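You operate a simulated robot arm through the tools that you are given. There is no shell and no other tool.

You are at the controls of a simulated robot arm. One attempt, no reset.

## Task
Fold the polo with both flaps of the folding board, then lay it in the green basket.
Fine: lay each flap back flat; the polo stays folded.

Only the result counts: the job must be done as asked and must still hold three seconds after the hand-in. Knocking over, shifting, dropping, spilling or breaking anything else fails it. Flat cloth is picked up by pressing the open fingertips on it (5 to 10 N) and closing them slowly along it; thin cloth reads only 2 to 8 mm in the jaws.

## Robot
A 7-joint arm with a two-finger parallel gripper, fixed in place. Base frame: the origin is at the foot of the arm, x ahead of it, y to its left, z up; the work surface is at about z = 940. Units: mm, rad, N and s.
With the tool pointing down near the work surface it reaches from about 360 to 760 mm from the base axis. Its first joint turns from -2.496 to 2.496 rad. Payload 3 kg.
Tool frame: the origin (TCP) lies between the finger pads and is the grasp point; the fingertips stand 30 mm ahead of it; z points along the fingers, y is the line along which they close. Largest opening 94 mm; finger width 28, thickness 10; the body of the gripper, 50 by 96 mm, starts 55 mm behind the TCP.
Orientation is told as [roll, pitch, yaw] about the base's x, y, z axes, in that order, counted from this pose: with the fingers straight down and closing along the base's y, the tool's x points along the base's -x, its y along +y and its z along -z.

## Interface
- The arm moves only by the tool jog_arm. Its argument "targets" is text: rows parted by semicolons, each of 6 numbers parted by spaces: the shift along the tool's x, y, z in mm, then the turn, a rotation vector about the tool's x, y, z in rad. In form: tx ty tz wx wy wz; .... A call has 1 to 20 rows; each row shifts and turns the commanded pose from where the row before left it, along the tool's axes as they then stand. "jaw" is the opening in per cent of the stroke, from 0 (shut) to 100 (fully open), set as the call begins (left out, the last holds). Each row takes 0.2 s and may step no farther than 50 mm and 0.15 rad from the row before; otherwise, or with a gripper value out of range, the whole call is refused. Where a pose cannot be reached the arm comes as near as it can. A force on the tool above 90 N (or 10 N above the force at the start of the call, whichever is more), or a blocked arm, ends the call early, and 0.2 s more pass. Each finger travels about 45 mm/s and halts on what it meets, pressing with about 32 N; the grip force reading is that of the motor and also rises with nothing between the fingers. The clock runs only during rows and for 0.2 s after the last one: add rows that do not move to give the fingers time. The reply holds the time, the measured pose of the TCP, the force on the tool along the base axes, the opening and the grip force, in the units named above and with some noise, with the torque about the TCP (base axes, N m) and any sound that the robot's microphone picked up.
- Cameras (640 x 400 px; columns grow to the right, rows downward): "scene" is fixed at [218.6, 499.1, 1714.4]; the picture's right is [-0.67, -0.74, 0.00], its down [-0.46, 0.41, -0.79] and it looks along [0.59, -0.53, -0.61] (base axes); focal length 373 px, centre (320, 200). "wrist" rides on the gripper at [76, 14, -102] in the tool frame; the picture's right is [-0.18, 0.98, 0.00], its down [-0.75, -0.14, -0.64] and it looks along [-0.63, -0.12, 0.77] (tool axes); focal length 243 px, centre (320, 200). There is no depth. A picture from a camera that has moved, and an enlarged one, comes with that camera's place and axes in the base frame and with its lens.
- get_image(camera): a new picture of that camera. It takes no simulated time.
- raise_lower(by): slides the trunk up (or, below 0, down) by that many mm; the arm rides with it, the base frame stays. It gives what a move gives, with no picture.
- zoom(camera, box): a new picture of the part [left, top, right, bottom] of that camera's present view, enlarged. It takes no simulated time.
- close_job(): hands the job in; it is judged then, once.

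Places have to be worked out from the pictures, the camera data and where the tool is seen. Open the gripper and draw the arm clear of the work before you hand the job in, unless the task says otherwise.

The tools are called by a JSON object that holds its "name" and its "arguments". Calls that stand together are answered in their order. jog_arm: Moves the arm, as the interface text tells. Its arguments: {"type":"object","properties":{"targets":{"type":"string"},"jaw":{"type":"number"}},"required":["targets"]} The other tools are called the same way: raise_lower (by) slides the trunk up or down; get_image (camera) takes a picture; zoom (camera, box) takes an enlarged picture of a part of a camera's view; close_job () hands the job in.

At the start:

```text
clock: 0.0
ee_pos: [506.6, -259.8, 1275.3]
tool_rot: [0.002, 0.001, 0.0]
ft_force: [-0.9, -0.8, 0.1]
ft_torque: [-0.04, 0.01, -0.01]
width: 94.2
finger_force: 0.1
trunk travel left (down, up): [-200.0, 190.0]
```

scene: 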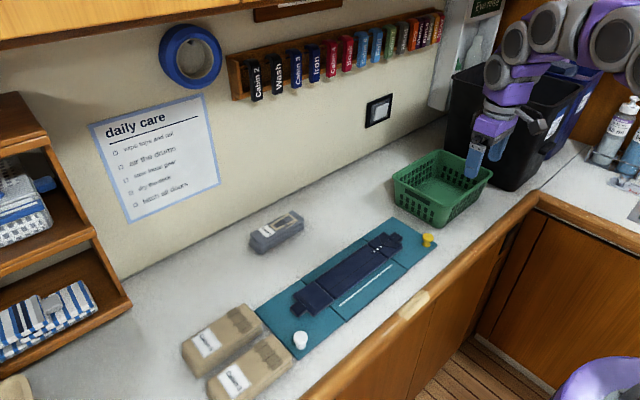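
wrist: 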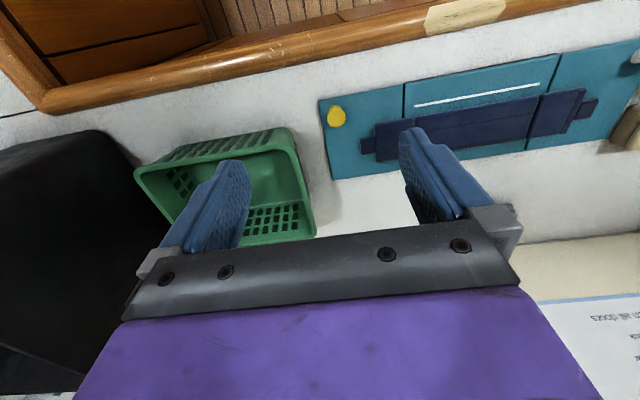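

I begin by looking closely at the folding board and polo from both cameras to work out the geometry.

{"name": "zoom", "arguments": {"camera": "scene", "box": [240, 200, 460, 360]}}

{"name": "zoom", "arguments": {"camera": "wrist", "box": [300, 30, 640, 240]}}

{"name": "zoom", "arguments": {"camera": "scene", "box": [360, 120, 520, 260]}}

```text
2.50 times, centred on (350, 280) of scene
camera zoom: at [218.6, 499.1, 1714.4], right [-0.67, -0.74, 0.0], down [-0.46, 0.41, -0.79], along [0.59, -0.53, -0.61], focal length 932 px, centre (245, 0)
```

zoom: 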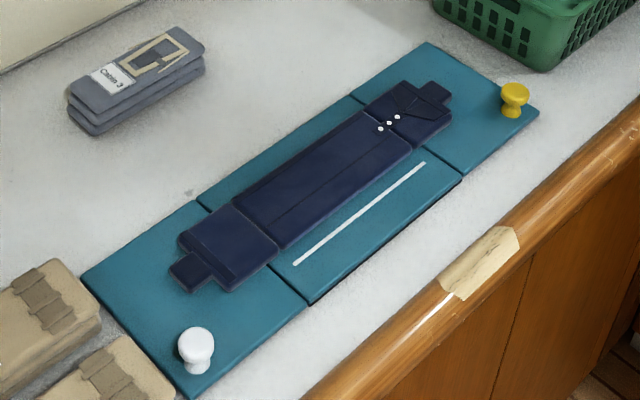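

```text
1.88 times, centred on (470, 135) of wrist
camera zoom: at [432.2, -242.8, 1376.1], right [0.18, 0.98, 0.0], down [0.75, -0.14, 0.64], along [0.63, -0.12, -0.77], focal length 457 px, centre (38, 322)
```

zoom: 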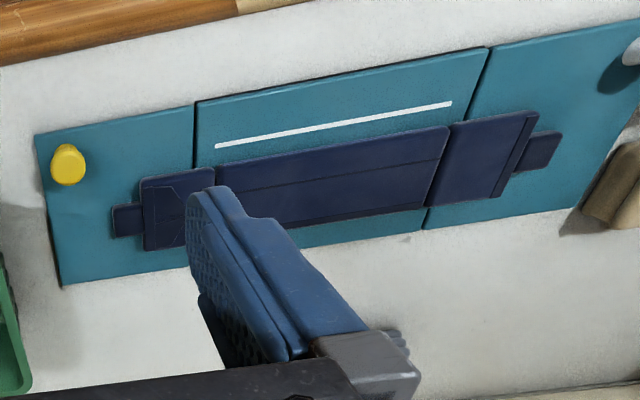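

```text
2.86 times, centred on (440, 190) of scene
camera zoom: at [218.6, 499.1, 1714.4], right [-0.67, -0.74, 0.0], down [-0.46, 0.41, -0.79], along [0.59, -0.53, -0.61], focal length 1065 px, centre (-23, 229)
```

zoom: 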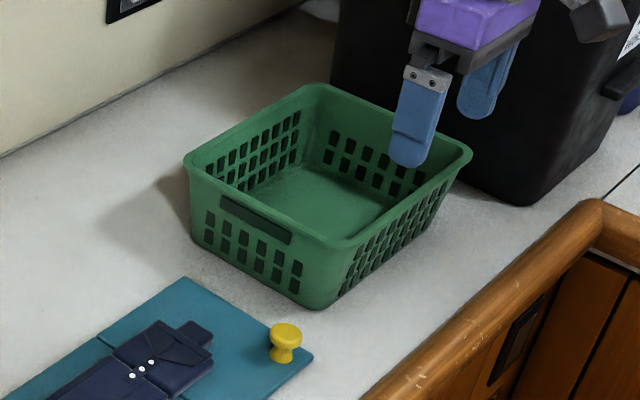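

The board looks axis-aligned: roughly x 568–738, y −281…245, hinges near y≈100 and y≈−133, white knob near (588, 226), yellow near (587, −250). I move over toward the middle of the board, staying high, to get a better wrist view.

{"name": "jog_arm", "arguments": {"targets": "0 48 0 0 0 0; 0 48 0 0 0 0; 0 48 0 0 0 0; 0 48 0 0 0 0; 0 48 0 0 0 0; 0 20 0 0 0 0", "jaw": 100}}

{"name": "get_image", "arguments": {"camera": "wrist"}}

{"name": "get_image", "arguments": {"camera": "scene"}}

```text
clock: 1.4
ee_pos: [505.7, 4.7, 1274.6]
tool_rot: [-0.002, 0.0, -0.001]
ft_force: [0.0, 0.0, -0.2]
ft_torque: [0.01, 0.0, 0.0]
width: 93.9
finger_force: 0.0
trunk travel left (down, up): [-200.0, 190.0]
```

```text
taken
camera wrist: at [430.5, 20.1, 1375.9], right [0.19, 0.98, 0.0], down [0.75, -0.14, 0.64], along [0.63, -0.12, -0.77], focal length 243 px, centre (320, 200)
```

wrist: 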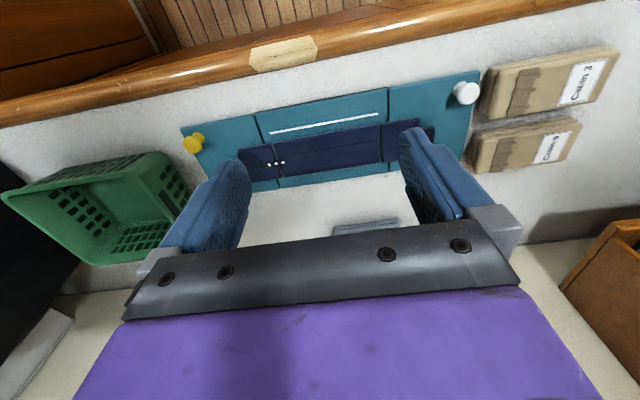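

```text
taken
```

scene: 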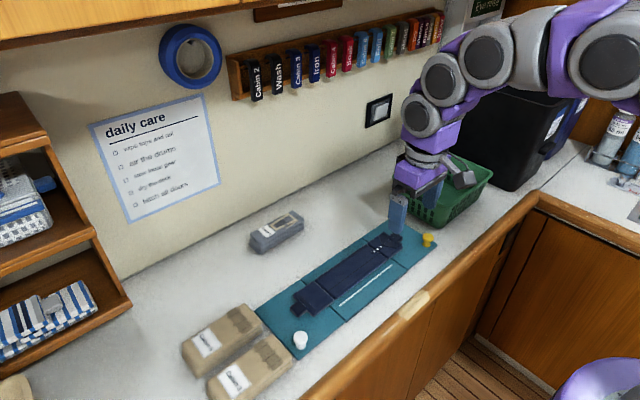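

Packages sit just beyond the white knob, so I'll approach it with fingers closing along x (yaw −90°). I move above the left flap and yaw, still well above everything.

{"name": "jog_arm", "arguments": {"targets": "-13.6 32.6 24.1 0 0 0; -13.6 32.6 24.1 0 0 0; -13.6 32.6 24.1 0 0 0; -13.6 32.6 24.1 0 0 0; -13.6 32.6 24.1 0 0 0; -13.6 32.6 24.1 0 0 0; 0 0 0 0 0 0.1428; 0 0 0 0 0 0.1428; 0 0 0 0 0 0.1428; 0 0 0 0 0 0.1428; 0 0 0 0 0 0.1428; 0 0 0 0 0 0.1428; 0 0 0 0 0 0.1428; 0 0 0 0 0 0.1428; 0 0 0 0 0 0.1428; 0 0 0 0 0 0.1428; 0 0 0 0 0 0.1428"}}

{"name": "get_image", "arguments": {"camera": "wrist"}}

{"name": "get_image", "arguments": {"camera": "scene"}}

```text
clock: 5.0
ee_pos: [588.0, 199.2, 1132.0]
tool_rot: [0.002, 0.001, -1.575]
ft_force: [-0.4, 0.1, -0.7]
ft_torque: [-0.01, 0.0, 0.0]
width: 94.1
finger_force: 0.0
trunk travel left (down, up): [-200.0, 190.0]
```

```text
taken
camera wrist: at [603.4, 277.2, 1231.9], right [0.98, -0.19, 0.0], down [-0.14, -0.75, 0.64], along [-0.12, -0.63, -0.77], focal length 243 px, centre (320, 200)
```

wrist: 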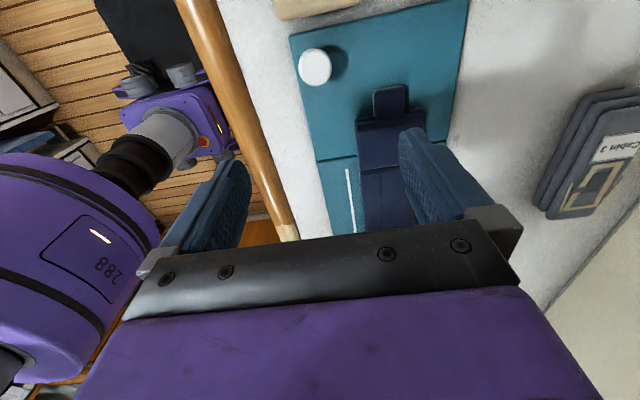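

```text
taken
```

scene: 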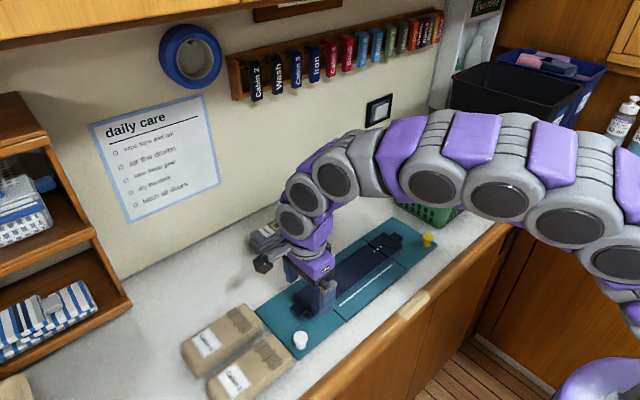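

The knob is visible in both views; I zoom in to get its height and position more exactly.

{"name": "zoom", "arguments": {"camera": "scene", "box": [250, 290, 350, 360]}}

{"name": "zoom", "arguments": {"camera": "wrist", "box": [260, 0, 480, 140]}}

```text
5.71 times, centred on (300, 325) of scene
camera zoom: at [218.6, 499.1, 1714.4], right [-0.67, -0.74, 0.0], down [-0.46, 0.41, -0.79], along [0.59, -0.53, -0.61], focal length 2130 px, centre (434, -514)
```

zoom: 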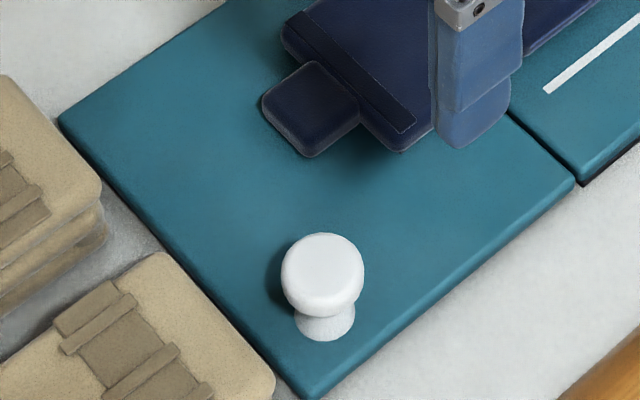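

```text
2.86 times, centred on (370, 70) of wrist
camera zoom: at [603.4, 277.2, 1231.9], right [0.98, -0.19, 0.0], down [-0.14, -0.75, 0.64], along [-0.12, -0.63, -0.77], focal length 693 px, centre (177, 571)
```

zoom: 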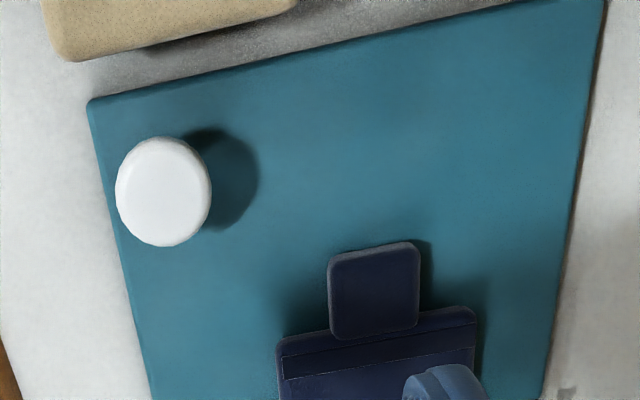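

Triangulating: knob head ≈32 mm across, top near z≈988, at about (588.5, 229). I descend partway above it and re-check against the TCP's projected pixel (≈(320,188)) in the wrist view.

{"name": "jog_arm", "arguments": {"targets": "10.3 0.2 27 0 0 0; 10.3 0.2 27 0 0 0; 10.3 0.2 27 0 0 0; 0 0 0 0 0 0"}}

{"name": "get_image", "arguments": {"camera": "wrist"}}

{"name": "zoom", "arguments": {"camera": "scene", "box": [240, 240, 380, 360]}}

```text
clock: 6.0
ee_pos: [587.6, 229.4, 1048.6]
tool_rot: [0.001, 0.001, -1.571]
ft_force: [0.0, 0.4, -0.5]
ft_torque: [-0.01, -0.01, 0.0]
width: 94.0
finger_force: 0.0
trunk travel left (down, up): [-200.0, 190.0]
```

```text
taken
camera wrist: at [603.4, 307.6, 1150.0], right [0.98, -0.18, 0.0], down [-0.14, -0.75, 0.64], along [-0.12, -0.63, -0.77], focal length 243 px, centre (320, 200)
```

wrist: 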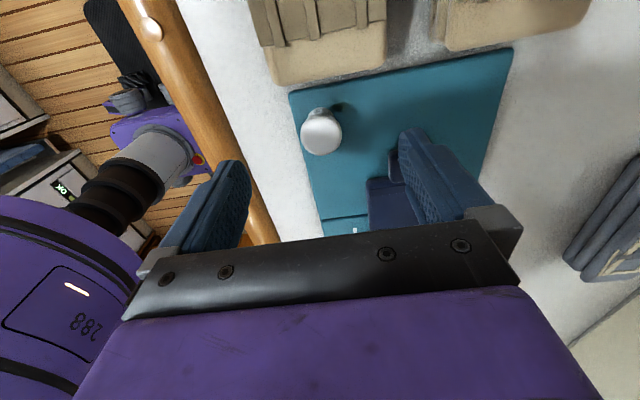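

```text
3.33 times, centred on (310, 300) of scene
camera zoom: at [218.6, 499.1, 1714.4], right [-0.67, -0.74, 0.0], down [-0.46, 0.41, -0.79], along [0.59, -0.53, -0.61], focal length 1242 px, centre (353, -133)
```

zoom: 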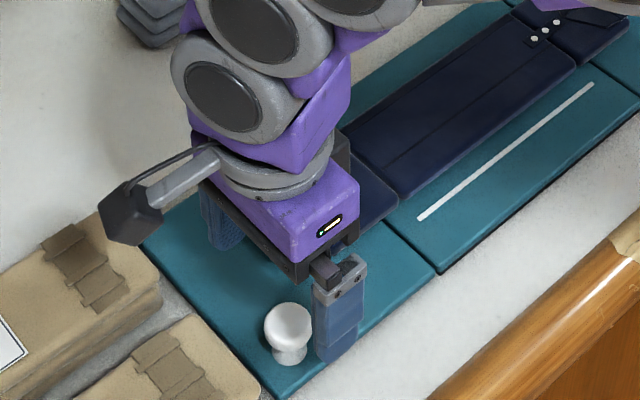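

Both cameras agree on x≈588–590, with a few mm ambiguity in y (223–231). The fingers straddle the knob in x with ample room, so I lower to z≈1005 and compare again.

{"name": "jog_arm", "arguments": {"targets": "-1 0.5 22 0 0 0; -1 0.5 22 0 0 0; 0 0 0 0 0 0"}}

{"name": "get_image", "arguments": {"camera": "wrist"}}

{"name": "zoom", "arguments": {"camera": "scene", "box": [250, 280, 350, 360]}}

```text
clock: 6.8
ee_pos: [590.8, 227.2, 1004.7]
tool_rot: [0.0, 0.0, -1.571]
ft_force: [-0.8, -0.7, 0.4]
ft_torque: [-0.04, 0.01, 0.01]
width: 94.1
finger_force: 0.0
trunk travel left (down, up): [-200.0, 190.0]
```

```text
taken
camera wrist: at [606.0, 305.5, 1106.4], right [0.98, -0.18, 0.0], down [-0.14, -0.75, 0.64], along [-0.12, -0.63, -0.77], focal length 243 px, centre (320, 200)
```

wrist: 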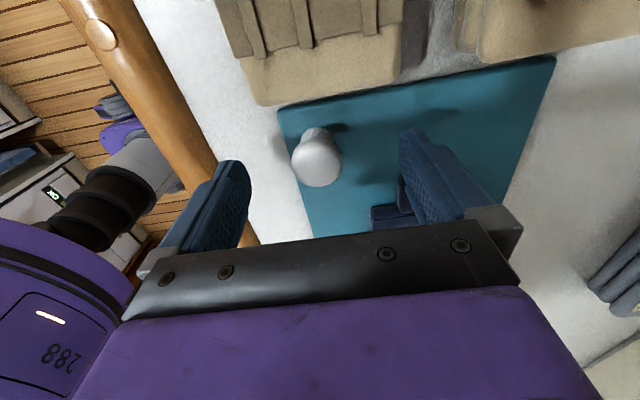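

```text
5.00 times, centred on (300, 320) of scene
camera zoom: at [218.6, 499.1, 1714.4], right [-0.67, -0.74, 0.0], down [-0.46, 0.41, -0.79], along [0.59, -0.53, -0.61], focal length 1863 px, centre (420, -400)
```

zoom: 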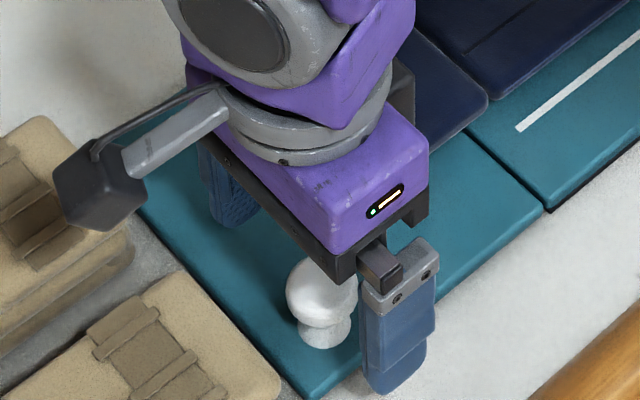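

Knob head is now at about (589, 228, 972), right between the fingers. I lower to TCP z≈985 (tips ≈955, just above the board) and check before closing.

{"name": "jog_arm", "arguments": {"targets": "0.5 -1 10 0 0 0; 0.5 -0.5 9.5 0 0 0; 0 0 0 0 0 0"}}

{"name": "get_image", "arguments": {"camera": "wrist"}}

{"name": "zoom", "arguments": {"camera": "scene", "box": [250, 280, 350, 360]}}

```text
clock: 7.6
ee_pos: [587.6, 229.1, 987.1]
tool_rot: [-0.001, -0.002, -1.571]
ft_force: [0.4, -0.5, 1.0]
ft_torque: [0.0, 0.0, 0.03]
width: 93.7
finger_force: 0.0
trunk travel left (down, up): [-200.0, 190.0]
```

```text
taken
camera wrist: at [603.6, 306.4, 1087.8], right [0.98, -0.18, 0.0], down [-0.14, -0.75, 0.64], along [-0.12, -0.63, -0.77], focal length 243 px, centre (320, 200)
```

wrist: 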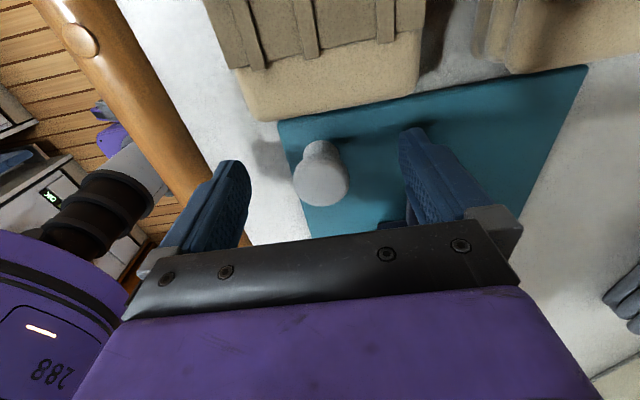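

```text
5.00 times, centred on (300, 320) of scene
camera zoom: at [218.6, 499.1, 1714.4], right [-0.67, -0.74, 0.0], down [-0.46, 0.41, -0.79], along [0.59, -0.53, -0.61], focal length 1863 px, centre (420, -400)
```

zoom: 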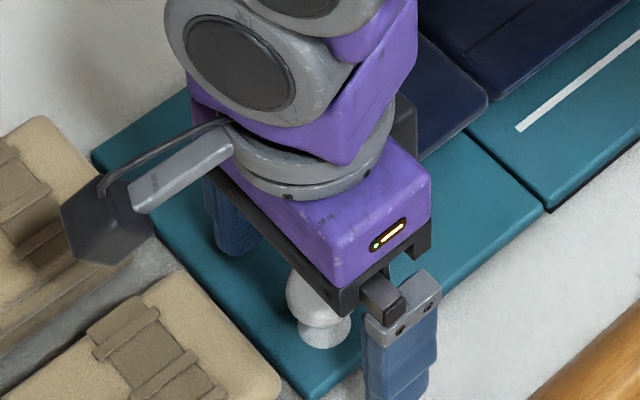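

The knob head sits centred about mid-pad between the fingers. I close the jaw on it.

{"name": "jog_arm", "arguments": {"targets": "0 0 0 0 0 0; 0 0 0 0 0 0; 0 0 0 0 0 0; 0 0 0 0 0 0; 0 0 0 0 0 0; 0 0 0 0 0 0", "jaw": 0}}

{"name": "get_image", "arguments": {"camera": "wrist"}}

```text
clock: 9.0
ee_pos: [587.8, 229.1, 986.8]
tool_rot: [0.0, -0.002, -1.57]
ft_force: [1.4, -0.5, 1.0]
ft_torque: [-0.06, 0.04, 0.01]
width: 30.6
finger_force: 32.1
trunk travel left (down, up): [-200.0, 190.0]
```

```text
taken
camera wrist: at [603.8, 306.4, 1087.7], right [0.98, -0.18, 0.0], down [-0.14, -0.75, 0.64], along [-0.12, -0.63, -0.77], focal length 243 px, centre (320, 200)
```

wrist: 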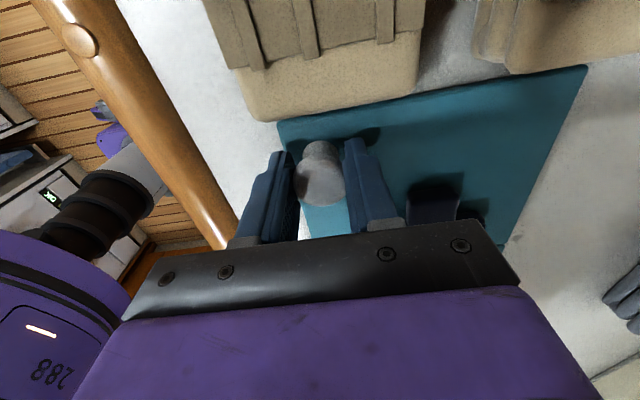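

Firm grip on the knob (30.6 mm). Now I start rotating the left flap about its hinge (estimated y≈111, z≈948) with a rigid arc, a small part first to check forces.

{"name": "jog_arm", "arguments": {"targets": "-3.49 0 -9.3 0 0.08 0; -3.49 0 -9.3 0 0.08 0; -3.49 0 -9.3 0 0.08 0; 0 0 0 0 0 0"}}

{"name": "get_image", "arguments": {"camera": "wrist"}}

{"name": "zoom", "arguments": {"camera": "scene", "box": [240, 230, 400, 350]}}

```text
clock: 10.0
ee_pos: [587.9, 217.5, 1013.0]
tool_rot: [-0.001, 0.239, -1.571]
ft_force: [-0.4, 5.8, 4.0]
ft_torque: [-0.22, 0.03, -0.09]
width: 30.9
finger_force: 31.8
trunk travel left (down, up): [-200.0, 190.0]
```

```text
taken
camera wrist: at [603.7, 267.9, 1130.1], right [0.98, -0.18, -0.04], down [-0.14, -0.88, 0.45], along [-0.12, -0.43, -0.89], focal length 243 px, centre (320, 200)
```

wrist: 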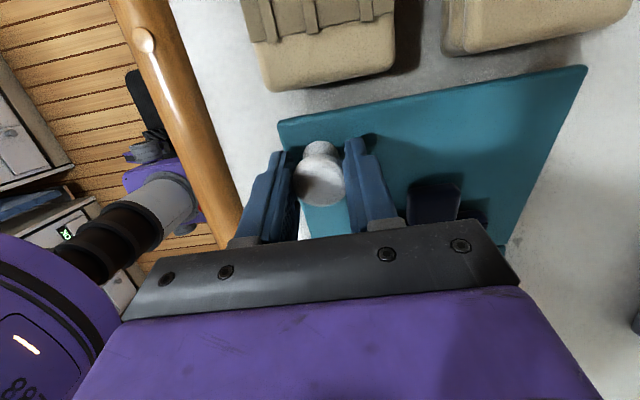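

```text
3.33 times, centred on (320, 290) of scene
camera zoom: at [218.6, 499.1, 1714.4], right [-0.67, -0.74, 0.0], down [-0.46, 0.41, -0.79], along [0.59, -0.53, -0.61], focal length 1242 px, centre (320, -100)
```

zoom: 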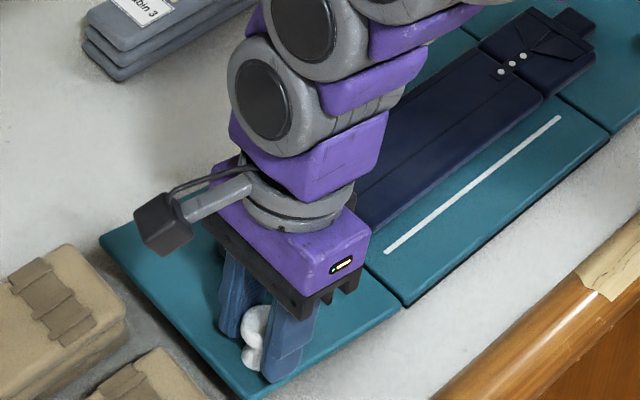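

The flap lifts cleanly with small forces. I continue the arc.

{"name": "jog_arm", "arguments": {"targets": "-3.3 0 -9.3 0 0.08 0; -3.3 0 -9.3 0 0.08 0; -3.3 0 -9.3 0 0.08 0; -3.3 0 -9.3 0 0.08 0; -3.3 0 -9.3 0 0.08 0; -3.3 0 -9.3 0 0.08 0; 0 0 0 0 0 0"}}

{"name": "zoom", "arguments": {"camera": "scene", "box": [240, 210, 400, 350]}}

{"name": "get_image", "arguments": {"camera": "wrist"}}

```text
clock: 11.6
ee_pos: [587.1, 175.3, 1055.7]
tool_rot: [0.002, 0.721, -1.571]
ft_force: [0.8, 4.7, 13.5]
ft_torque: [-0.6, -0.05, -0.02]
width: 30.9
finger_force: 32.4
trunk travel left (down, up): [-200.0, 190.0]
```

```text
2.86 times, centred on (320, 280) of scene
camera zoom: at [218.6, 499.1, 1714.4], right [-0.67, -0.74, 0.0], down [-0.46, 0.41, -0.79], along [0.59, -0.53, -0.61], focal length 1065 px, centre (320, -29)
```

zoom: 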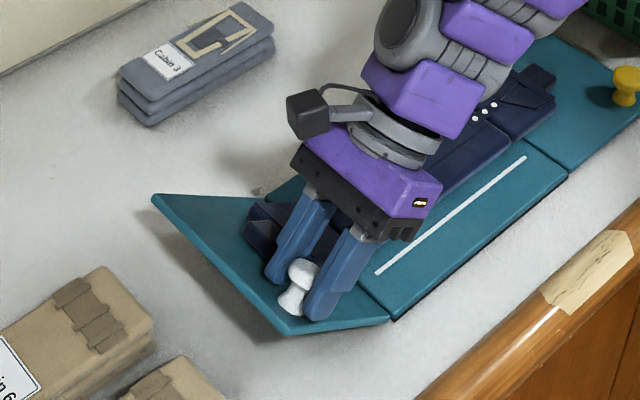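

```text
taken
camera wrist: at [603.4, 167.3, 1181.6], right [0.98, -0.14, -0.12], down [-0.14, -0.99, -0.01], along [-0.12, 0.03, -0.99], focal length 243 px, centre (320, 200)
```

wrist: 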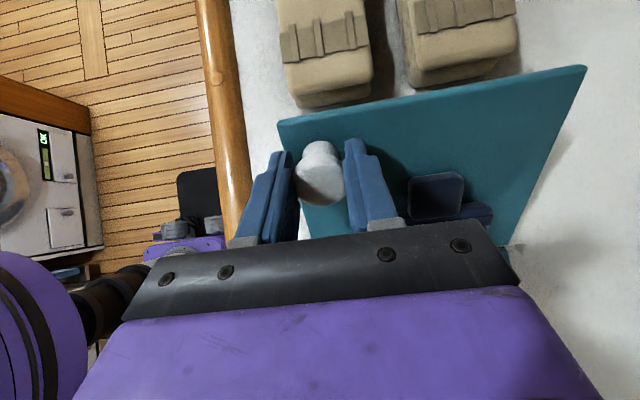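

Flap at ~41°, force about 14 N, mostly radial. I test a 2 mm inward radial correction while continuing a bit further, to see whether the force falls.

{"name": "jog_arm", "arguments": {"targets": "-1.9 0 0.6 0 0 0; 0 0 0 0 0 0"}}

```text
clock: 12.2
ee_pos: [588.6, 175.9, 1054.0]
tool_rot: [-0.001, 0.719, -1.571]
ft_force: [5.6, 14.6, 17.7]
ft_torque: [0.21, -0.12, -0.06]
width: 31.1
finger_force: 32.1
trunk travel left (down, up): [-200.0, 190.0]
```

Moving inward raised the force, so the reading is the environment's push on the tool and the true hinge is farther away — consistent with the scene estimate, y≈101. I correct outward and continue with the new radius.

{"name": "jog_arm", "arguments": {"targets": "-0.1 0 -9.1 0 0.04 0; -0.1 0 -9.1 0 0.04 0; -3.37 0 -10.11 0 0.08 0; -3.37 0 -10.11 0 0.08 0; 0 0 0 0 0 0"}}

```text
clock: 13.4
ee_pos: [586.5, 141.5, 1074.6]
tool_rot: [0.0, 0.959, -1.572]
ft_force: [1.5, -5.0, -7.5]
ft_torque: [-0.39, 0.04, -0.08]
width: 31.0
finger_force: 32.3
trunk travel left (down, up): [-200.0, 190.0]
```

Force has flipped to a mild inward pull (~9 N); I trim 1.5 mm inward and carry on with the arc.

{"name": "jog_arm", "arguments": {"targets": "-4.9 0 -9.5 0 0.08 0; -3.4 0 -9.95 0 0.08 0; -3.4 0 -9.95 0 0.08 0; 0 0 0 0 0 0"}}

{"name": "zoom", "arguments": {"camera": "scene", "box": [240, 190, 400, 330]}}

{"name": "get_image", "arguments": {"camera": "wrist"}}

```text
clock: 14.4
ee_pos: [586.6, 112.3, 1078.9]
tool_rot: [-0.001, 1.2, -1.57]
ft_force: [-3.3, 3.8, -7.3]
ft_torque: [0.48, 0.2, -0.02]
width: 31.1
finger_force: 32.3
trunk travel left (down, up): [-200.0, 190.0]
```

```text
2.86 times, centred on (320, 260) of scene
camera zoom: at [218.6, 499.1, 1714.4], right [-0.67, -0.74, 0.0], down [-0.46, 0.41, -0.79], along [0.59, -0.53, -0.61], focal length 1065 px, centre (320, 29)
```

zoom: 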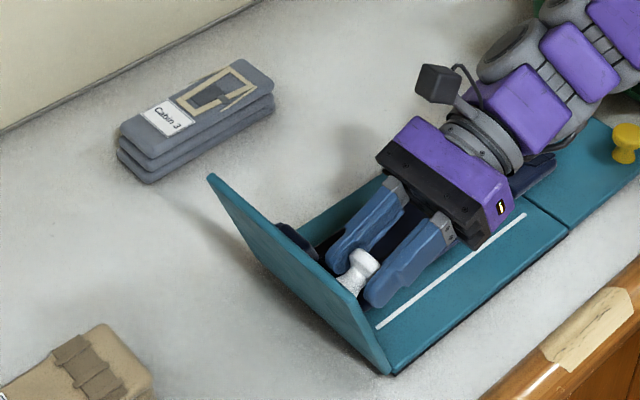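

```text
taken
camera wrist: at [603.3, 45.1, 1186.8], right [0.98, -0.07, -0.17], down [-0.14, -0.87, -0.47], along [-0.12, 0.49, -0.87], focal length 243 px, centre (320, 200)
```

wrist: 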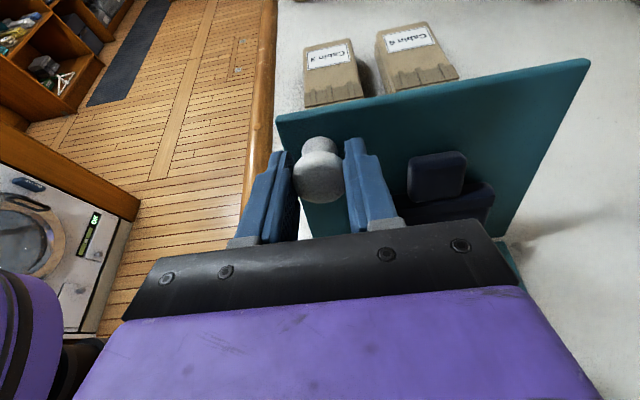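

Flap ~69°, the polo's side is carried along. I continue to about vertical.

{"name": "jog_arm", "arguments": {"targets": "-3.9 0 -9.7 0 0.08 0; -3.4 0 -9.95 0 0.08 0; -3.4 0 -9.95 0 0.08 0; -3.4 0 -9.95 0 0.08 0; 0 0 0 0 0 0"}}

{"name": "zoom", "arguments": {"camera": "scene", "box": [240, 170, 440, 330]}}

{"name": "get_image", "arguments": {"camera": "wrist"}}

```text
clock: 15.6
ee_pos: [586.5, 69.7, 1075.2]
tool_rot: [-0.008, 1.518, -1.578]
ft_force: [-2.3, 2.3, -7.8]
ft_torque: [0.01, 0.1, -0.09]
width: 31.2
finger_force: 32.0
trunk travel left (down, up): [-200.0, 190.0]
```

```text
2.50 times, centred on (340, 250) of scene
camera zoom: at [218.6, 499.1, 1714.4], right [-0.67, -0.74, 0.0], down [-0.46, 0.41, -0.79], along [0.59, -0.53, -0.61], focal length 932 px, centre (270, 75)
```

zoom: 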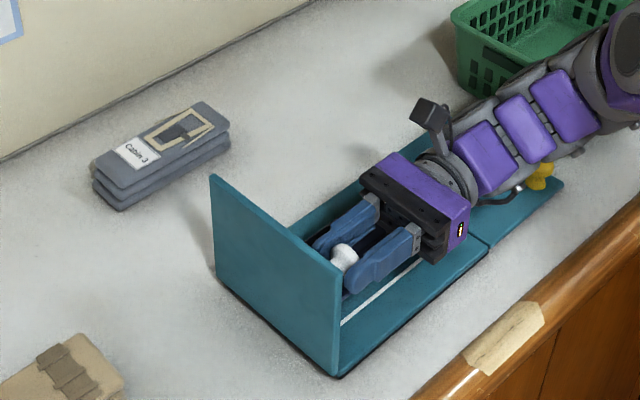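

```text
taken
camera wrist: at [602.1, -28.3, 1155.5], right [0.98, -0.01, -0.18], down [-0.14, -0.68, -0.72], along [-0.12, 0.73, -0.67], focal length 243 px, centre (320, 200)
```

wrist: 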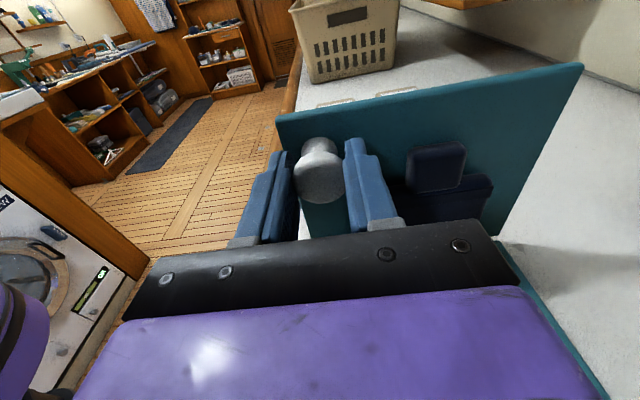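

The flap is at ~88°. Now I keep the tool roughly horizontal and let the knob pivot between the pads as I bring the flap past vertical.

{"name": "jog_arm", "arguments": {"targets": "-4.5 0 -8.4 0 0 0; -3.7 0 -8.2 0 0 0; -3.7 0 -8.0 0 0 0; 0 0 0 0 0 0"}}

{"name": "zoom", "arguments": {"camera": "scene", "box": [240, 170, 440, 330]}}

{"name": "get_image", "arguments": {"camera": "wrist"}}

```text
clock: 16.6
ee_pos: [586.5, 42.5, 1064.3]
tool_rot: [0.027, 1.519, -1.544]
ft_force: [-18.2, 4.0, 6.7]
ft_torque: [0.83, 0.03, 0.16]
width: 30.9
finger_force: 32.2
trunk travel left (down, up): [-200.0, 190.0]
```

```text
2.50 times, centred on (340, 250) of scene
camera zoom: at [218.6, 499.1, 1714.4], right [-0.67, -0.74, 0.0], down [-0.46, 0.41, -0.79], along [0.59, -0.53, -0.61], focal length 932 px, centre (270, 75)
```

zoom: 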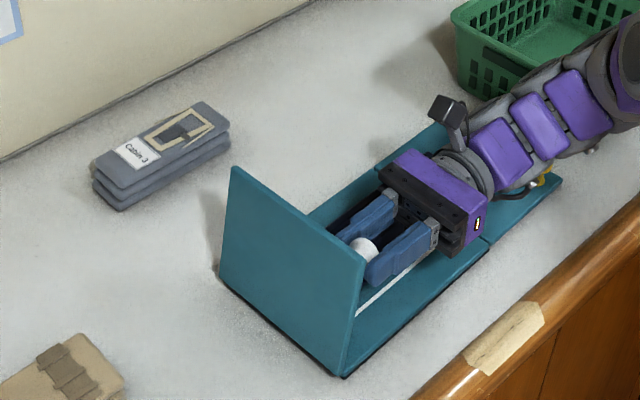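

```text
taken
camera wrist: at [601.0, -54.1, 1145.5], right [0.98, -0.01, -0.18], down [-0.14, -0.68, -0.72], along [-0.12, 0.73, -0.67], focal length 243 px, centre (320, 200)
```

wrist: 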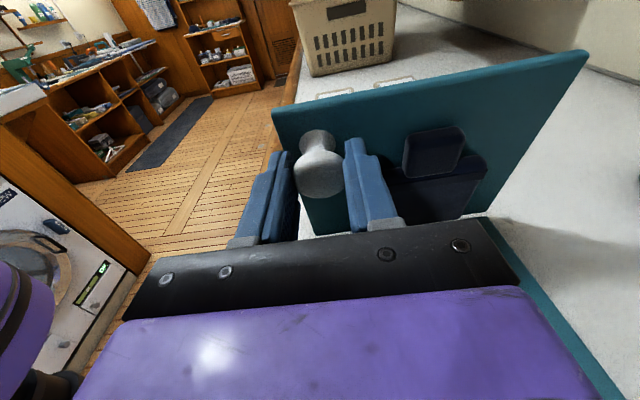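

Flap ~100° now; there's an unexpected −18 N along x. I hold still one moment and re-read before continuing.

{"name": "jog_arm", "arguments": {"targets": "0 0 0 0 0 0"}}

{"name": "zoom", "arguments": {"camera": "scene", "box": [380, 170, 460, 250]}}

```text
clock: 17.0
ee_pos: [585.4, 42.6, 1065.7]
tool_rot: [0.021, 1.518, -1.551]
ft_force: [-16.9, 3.5, 6.3]
ft_torque: [0.72, 0.05, 0.09]
width: 31.1
finger_force: 31.9
trunk travel left (down, up): [-200.0, 190.0]
```

```text
5.00 times, centred on (420, 210) of scene
camera zoom: at [218.6, 499.1, 1714.4], right [-0.67, -0.74, 0.0], down [-0.46, 0.41, -0.79], along [0.59, -0.53, -0.61], focal length 1863 px, centre (-180, 150)
```

zoom: 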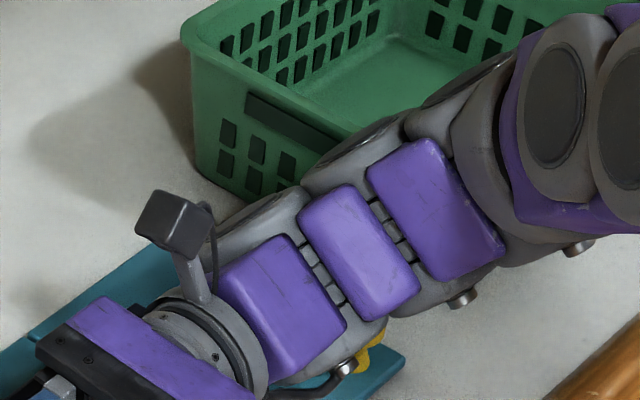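

The arm clears the yellow knob and basket in this view. I relieve the side load by shifting 3 mm toward −x (tool −y).

{"name": "jog_arm", "arguments": {"targets": "0 -3 0 0 0 0; 0 0 0 0 0 0"}}

```text
clock: 17.6
ee_pos: [585.9, 42.6, 1064.6]
tool_rot: [-0.01, 1.518, -1.583]
ft_force: [-3.8, 1.0, -6.8]
ft_torque: [-0.29, 0.05, -0.29]
width: 30.9
finger_force: 31.9
trunk travel left (down, up): [-200.0, 190.0]
```

Side load relieved. I continue the arc past ~110–120°.

{"name": "jog_arm", "arguments": {"targets": "-4.4 -0.3 -6.6 0 0 0; -5 -0.3 -6.3 0 0 0; -5.3 -0.3 -6 0 0 0; 0 0 0 0 0 0"}}

{"name": "zoom", "arguments": {"camera": "scene", "box": [240, 170, 440, 330]}}

{"name": "get_image", "arguments": {"camera": "wrist"}}

```text
clock: 18.6
ee_pos: [585.3, 22.9, 1052.2]
tool_rot: [0.045, 1.52, -1.528]
ft_force: [8.4, 1.0, 11.8]
ft_torque: [1.01, -0.02, -0.17]
width: 31.0
finger_force: 31.9
trunk travel left (down, up): [-200.0, 190.0]
```

```text
2.50 times, centred on (340, 250) of scene
camera zoom: at [218.6, 499.1, 1714.4], right [-0.67, -0.74, 0.0], down [-0.46, 0.41, -0.79], along [0.59, -0.53, -0.61], focal length 932 px, centre (270, 75)
```

zoom: 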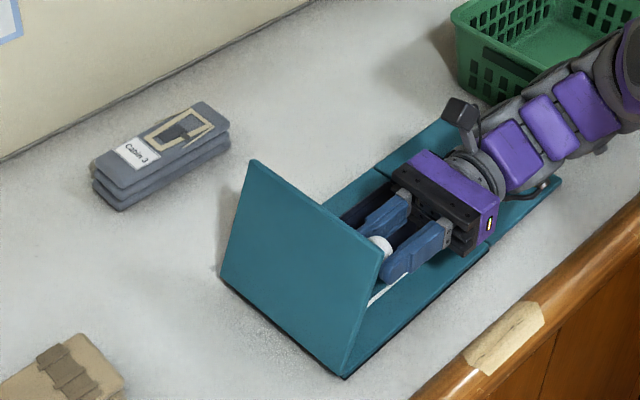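

```text
taken
camera wrist: at [599.9, -74.2, 1132.3], right [0.98, -0.01, -0.18], down [-0.14, -0.68, -0.72], along [-0.11, 0.73, -0.67], focal length 243 px, centre (320, 200)
```

wrist: 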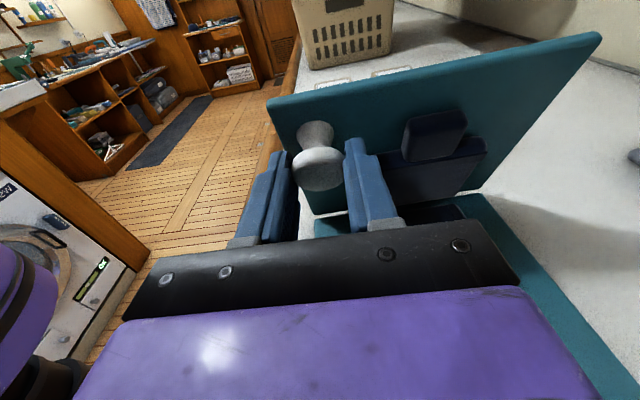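

Flap ~112°. Before going lower, I tilt the gripper back up by ~0.5 rad (pivoting on the knob) so the wrist stays well above the right flap and yellow knob.

{"name": "jog_arm", "arguments": {"targets": "0 0 0 0 -0.1 0; 0 0 0 0 -0.1 0; 0 0 0 0 -0.1 0; 0 0 0 0 -0.1 0; 0 0 0 0 -0.1 0; 0 0 0 0 0 0"}}

{"name": "zoom", "arguments": {"camera": "scene", "box": [240, 170, 440, 330]}}

{"name": "get_image", "arguments": {"camera": "wrist"}}

```text
clock: 20.0
ee_pos: [584.6, 22.1, 1051.0]
tool_rot: [-0.003, 1.017, -1.573]
ft_force: [10.7, -0.3, 3.1]
ft_torque: [0.29, -0.06, -0.3]
width: 31.1
finger_force: 31.9
trunk travel left (down, up): [-200.0, 190.0]
```

```text
2.50 times, centred on (340, 250) of scene
camera zoom: at [218.6, 499.1, 1714.4], right [-0.67, -0.74, 0.0], down [-0.46, 0.41, -0.79], along [0.59, -0.53, -0.61], focal length 932 px, centre (270, 75)
```

zoom: 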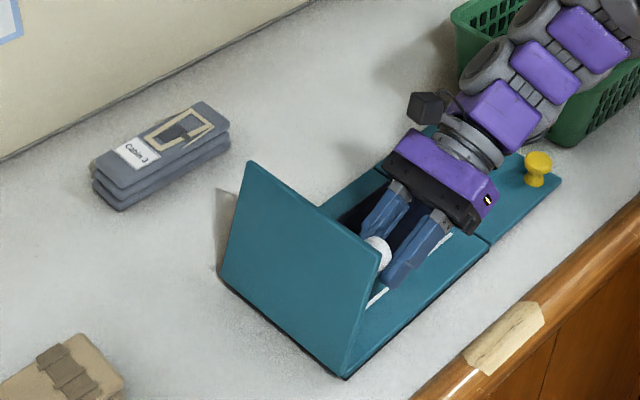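

```text
taken
camera wrist: at [599.7, -22.9, 1168.2], right [0.98, -0.1, -0.16], down [-0.14, -0.94, -0.3], along [-0.12, 0.32, -0.94], focal length 243 px, centre (320, 200)
```

wrist: 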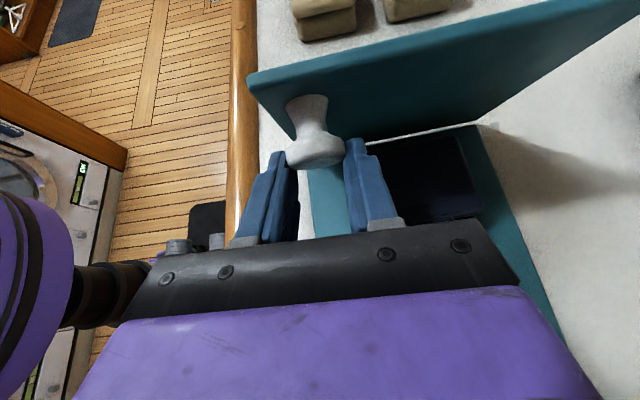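

The wrist is high again, and the polo's left side seems to have laid over onto the middle. I continue lowering the flap along the arc.

{"name": "jog_arm", "arguments": {"targets": "-8.3 0.7 -2.2 0 0 0; -8.3 0.7 -1.8 0 0 0; -8.4 0.6 -1.3 0 0 0; -9.7 0 -0.7 0 0 0; 0 0 0 0 0 0"}}

{"name": "zoom", "arguments": {"camera": "scene", "box": [240, 170, 440, 330]}}

{"name": "get_image", "arguments": {"camera": "wrist"}}

```text
clock: 21.2
ee_pos: [584.9, -1.3, 1026.5]
tool_rot: [0.001, 1.018, -1.571]
ft_force: [-0.1, 0.7, -0.3]
ft_torque: [-0.01, 0.01, -0.03]
width: 0.0
finger_force: 32.0
trunk travel left (down, up): [-200.0, 190.0]
```

```text
2.50 times, centred on (340, 250) of scene
camera zoom: at [218.6, 499.1, 1714.4], right [-0.67, -0.74, 0.0], down [-0.46, 0.41, -0.79], along [0.59, -0.53, -0.61], focal length 932 px, centre (270, 75)
```

zoom: 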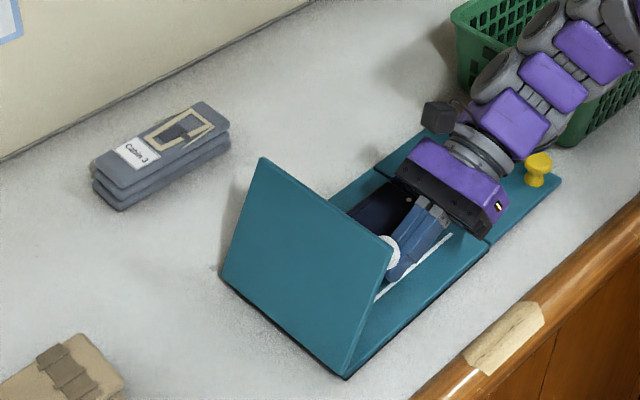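

```text
taken
camera wrist: at [600.6, -46.8, 1143.2], right [0.98, -0.1, -0.16], down [-0.14, -0.94, -0.31], along [-0.12, 0.32, -0.94], focal length 243 px, centre (320, 200)
```

wrist: 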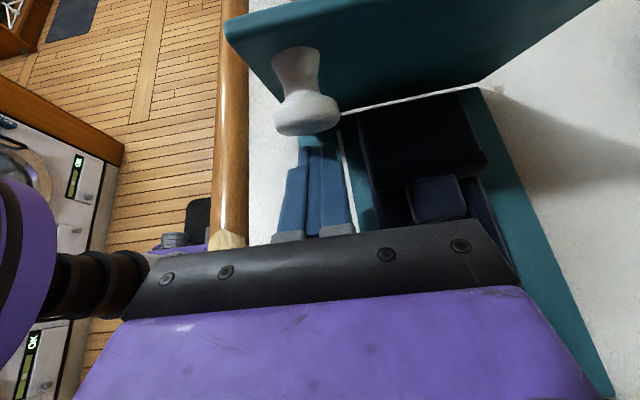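

The knob slipped out of the pads, but the flap stays put at ~118° and the polo's left side already lies folded over the middle. I back out, bring the tool vertical, go up and over to the outer side of the flap to press it down the rest of the way.

{"name": "jog_arm", "arguments": {"targets": "0 0 -45 0 0 0; 0 0 -45 0 0 0; 0 0 0 0 -0.145 0; 0 0 0 0 -0.145 0; 0 0 0 0 -0.145 0; 0 0 0 0 -0.145 0; 0 0 0 0 -0.145 0; 0 0 0 0 -0.145 0; 0 0 0 0 -0.147 0; 0 0 -43 0 0 0; 0 0 -43 0 0 0; 0 0 -43 0 0 0"}}

{"name": "get_image", "arguments": {"camera": "scene"}}

{"name": "get_image", "arguments": {"camera": "wrist"}}

```text
clock: 23.8
ee_pos: [585.0, -78.3, 1201.2]
tool_rot: [-0.003, 0.003, -1.572]
ft_force: [-0.6, -0.8, -0.6]
ft_torque: [0.01, 0.03, -0.02]
width: 0.4
finger_force: 32.0
trunk travel left (down, up): [-200.0, 190.0]
```

```text
taken
```

scene: 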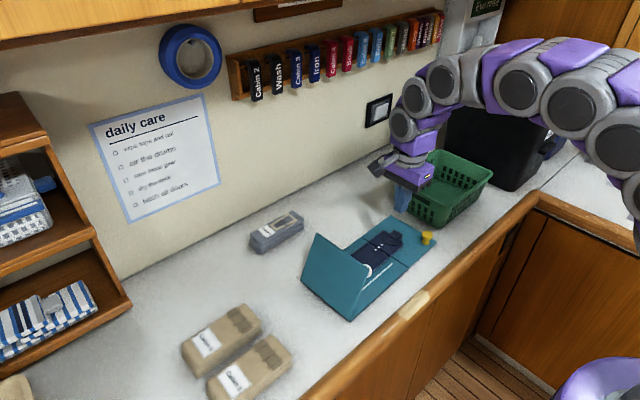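

```text
taken
camera wrist: at [601.7, 0.4, 1302.3], right [0.98, -0.19, 0.0], down [-0.14, -0.75, 0.64], along [-0.12, -0.63, -0.77], focal length 243 px, centre (320, 200)
```

wrist: 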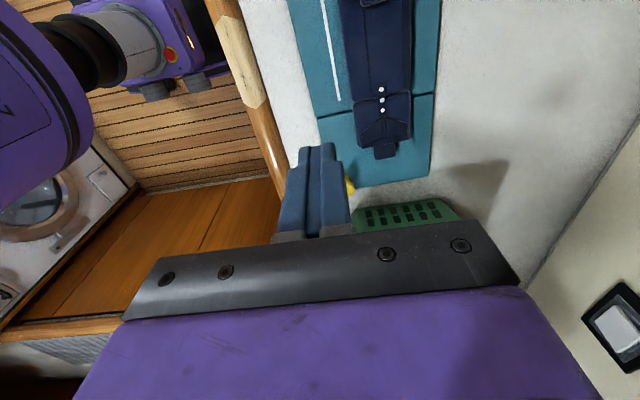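

The flap stands by itself (friction hinge). I move over to its outer side at x≈645.

{"name": "jog_arm", "arguments": {"targets": "40 12 0 0 0 0; 40 12 0 0 0 0; 40 12 0 0 0 0; 40 12 0 0 0 0; 33 12 0 0 0 0; 0 0 45 0 0 0; 0 0 45 0 0 0; 0 0 0 0 0 0"}}

{"name": "zoom", "arguments": {"camera": "scene", "box": [240, 150, 440, 330]}}

{"name": "get_image", "arguments": {"camera": "wrist"}}

```text
clock: 25.6
ee_pos: [645.3, 117.0, 1113.5]
tool_rot: [-0.001, -0.001, -1.57]
ft_force: [1.0, 0.2, -0.1]
ft_torque: [-0.04, 0.02, 0.0]
width: 0.1
finger_force: 32.1
trunk travel left (down, up): [-200.0, 190.0]
```

```text
2.22 times, centred on (340, 240) of scene
camera zoom: at [218.6, 499.1, 1714.4], right [-0.67, -0.74, 0.0], down [-0.46, 0.41, -0.79], along [0.59, -0.53, -0.61], focal length 828 px, centre (276, 111)
```

zoom: 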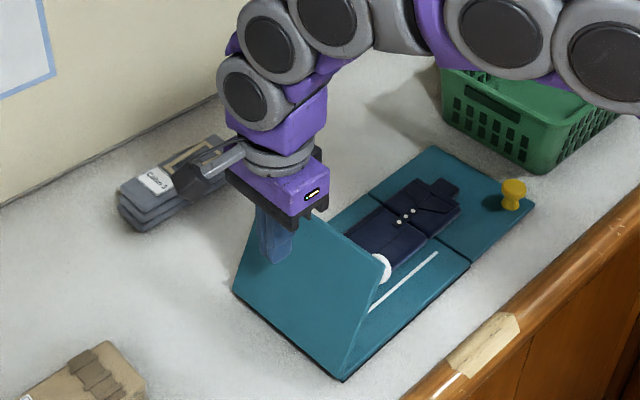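

```text
taken
camera wrist: at [661.1, 194.2, 1214.6], right [0.98, -0.18, 0.0], down [-0.14, -0.75, 0.64], along [-0.12, -0.63, -0.77], focal length 243 px, centre (320, 200)
```

wrist: 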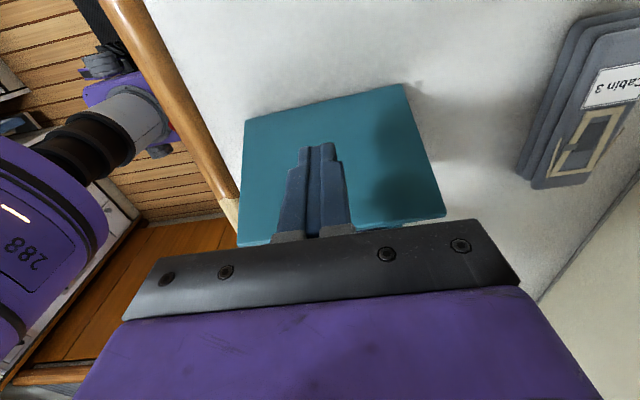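

I lower behind the flap's outer face and start pushing it over toward −y and down.

{"name": "jog_arm", "arguments": {"targets": "-16 0 11.8 0 0 0; -16 0 11.8 0 0 0; -15 0 4 0 0 0; -10.5 0 5.7 0 0 0; -10.5 0 5.8 0 0 0; -8 0 6.5 0 0 0; -8 0 6.5 0 0 0; 0 0 0 0 0 0"}}

{"name": "zoom", "arguments": {"camera": "scene", "box": [240, 150, 440, 330]}}

{"name": "get_image", "arguments": {"camera": "wrist"}}

```text
clock: 27.4
ee_pos: [644.7, 36.1, 1056.4]
tool_rot: [-0.004, -0.003, -1.571]
ft_force: [-0.5, 0.4, 1.0]
ft_torque: [0.0, 0.0, 0.02]
width: 0.0
finger_force: 32.5
trunk travel left (down, up): [-200.0, 190.0]
```

```text
2.22 times, centred on (340, 240) of scene
camera zoom: at [218.6, 499.1, 1714.4], right [-0.67, -0.74, 0.0], down [-0.46, 0.41, -0.79], along [0.59, -0.53, -0.61], focal length 828 px, centre (276, 111)
```

zoom: 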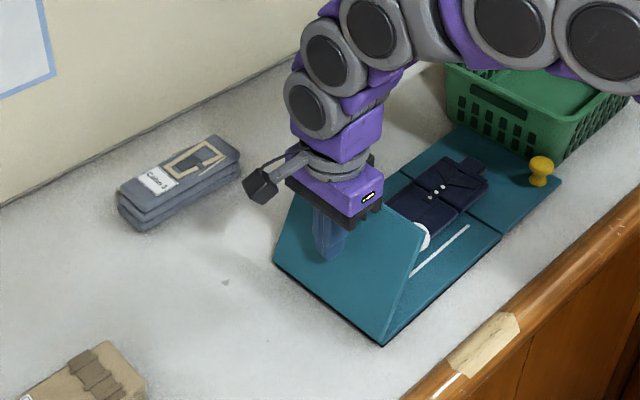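

```text
taken
camera wrist: at [661.6, 114.9, 1158.9], right [0.98, -0.18, 0.0], down [-0.14, -0.75, 0.65], along [-0.12, -0.63, -0.76], focal length 243 px, centre (320, 200)
```

wrist: 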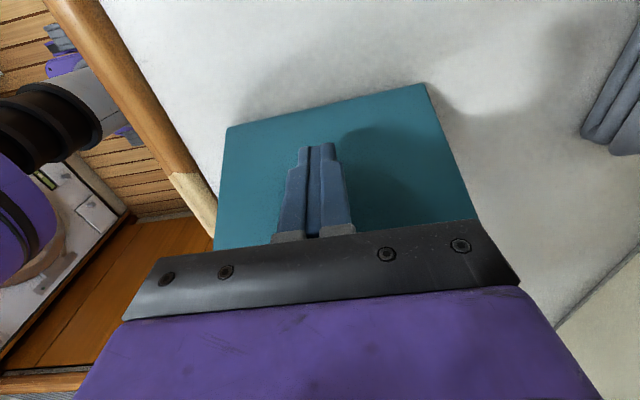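

The push did not rotate the flap farther — the whole board slid about 45 mm toward −y instead, so the flap is evidently at its hinge stop (~118°). I back off at once and inspect.

{"name": "jog_arm", "arguments": {"targets": "20 0 0 0 0 0; 20 0 -20 0 0 0; 0 0 -45 0 0 0; 0 0 -45 0 0 0; 0 -30 -30 0 0 0; 0 -40 -20 0 0 0; 0 -40 -10 0 0 0"}}

{"name": "get_image", "arguments": {"camera": "scene"}}

{"name": "zoom", "arguments": {"camera": "scene", "box": [300, 180, 480, 330]}}

{"name": "get_image", "arguments": {"camera": "wrist"}}

```text
clock: 29.0
ee_pos: [533.4, 71.2, 1230.2]
tool_rot: [0.001, 0.002, -1.572]
ft_force: [0.3, 0.0, 1.1]
ft_torque: [0.0, -0.02, -0.01]
width: 0.0
finger_force: 32.0
trunk travel left (down, up): [-200.0, 190.0]
```

```text
taken
```

scene: 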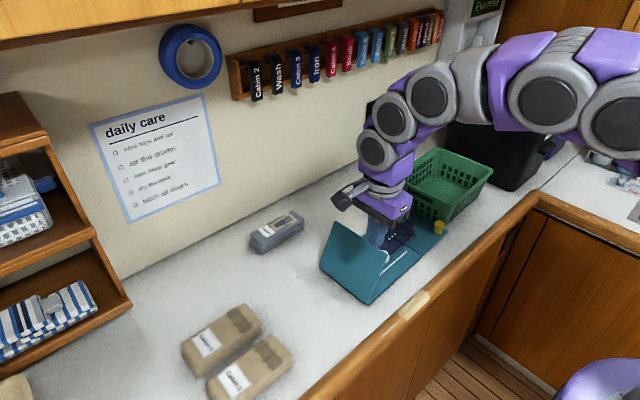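

```text
2.67 times, centred on (390, 255) of scene
camera zoom: at [218.6, 499.1, 1714.4], right [-0.67, -0.74, 0.0], down [-0.46, 0.41, -0.79], along [0.59, -0.53, -0.61], focal length 994 px, centre (133, 53)
```

zoom: 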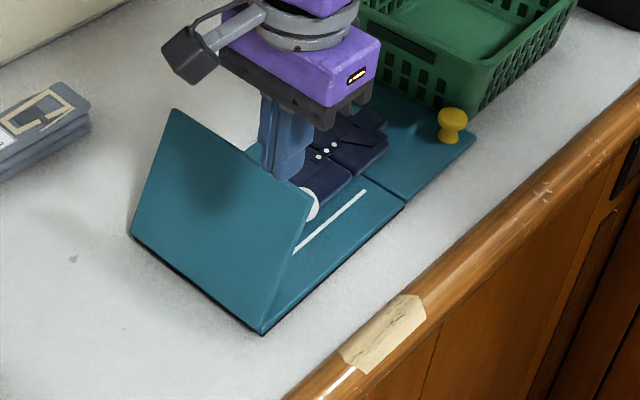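

```text
taken
camera wrist: at [549.3, 150.0, 1331.9], right [0.98, -0.18, 0.0], down [-0.14, -0.75, 0.64], along [-0.12, -0.63, -0.77], focal length 243 px, centre (320, 200)
```

wrist: 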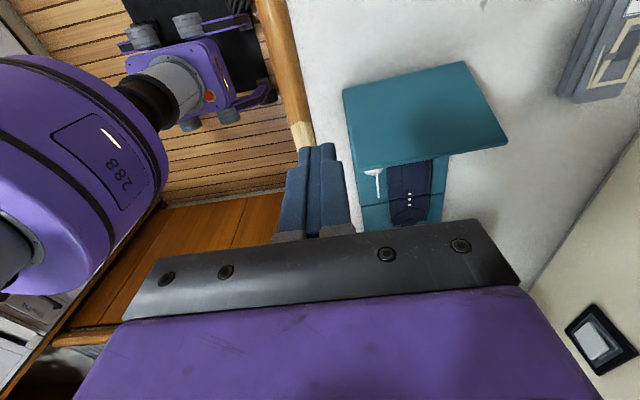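

I compare the basket's position against the first zoom to see whether the sliding board touched it.

{"name": "zoom", "arguments": {"camera": "scene", "box": [360, 120, 520, 260]}}

```text
2.86 times, centred on (440, 190) of scene
camera zoom: at [218.6, 499.1, 1714.4], right [-0.67, -0.74, 0.0], down [-0.46, 0.41, -0.79], along [0.59, -0.53, -0.61], focal length 1065 px, centre (-23, 229)
```

zoom: 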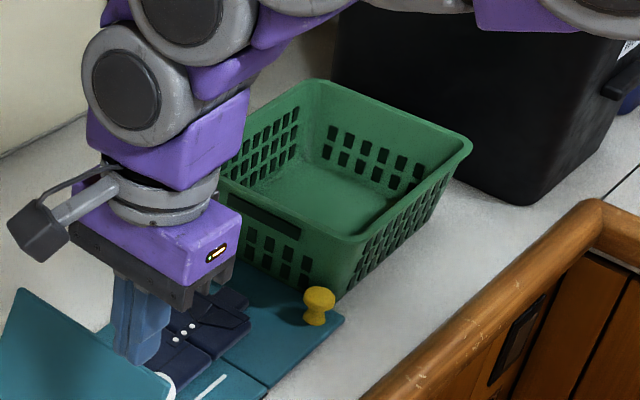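

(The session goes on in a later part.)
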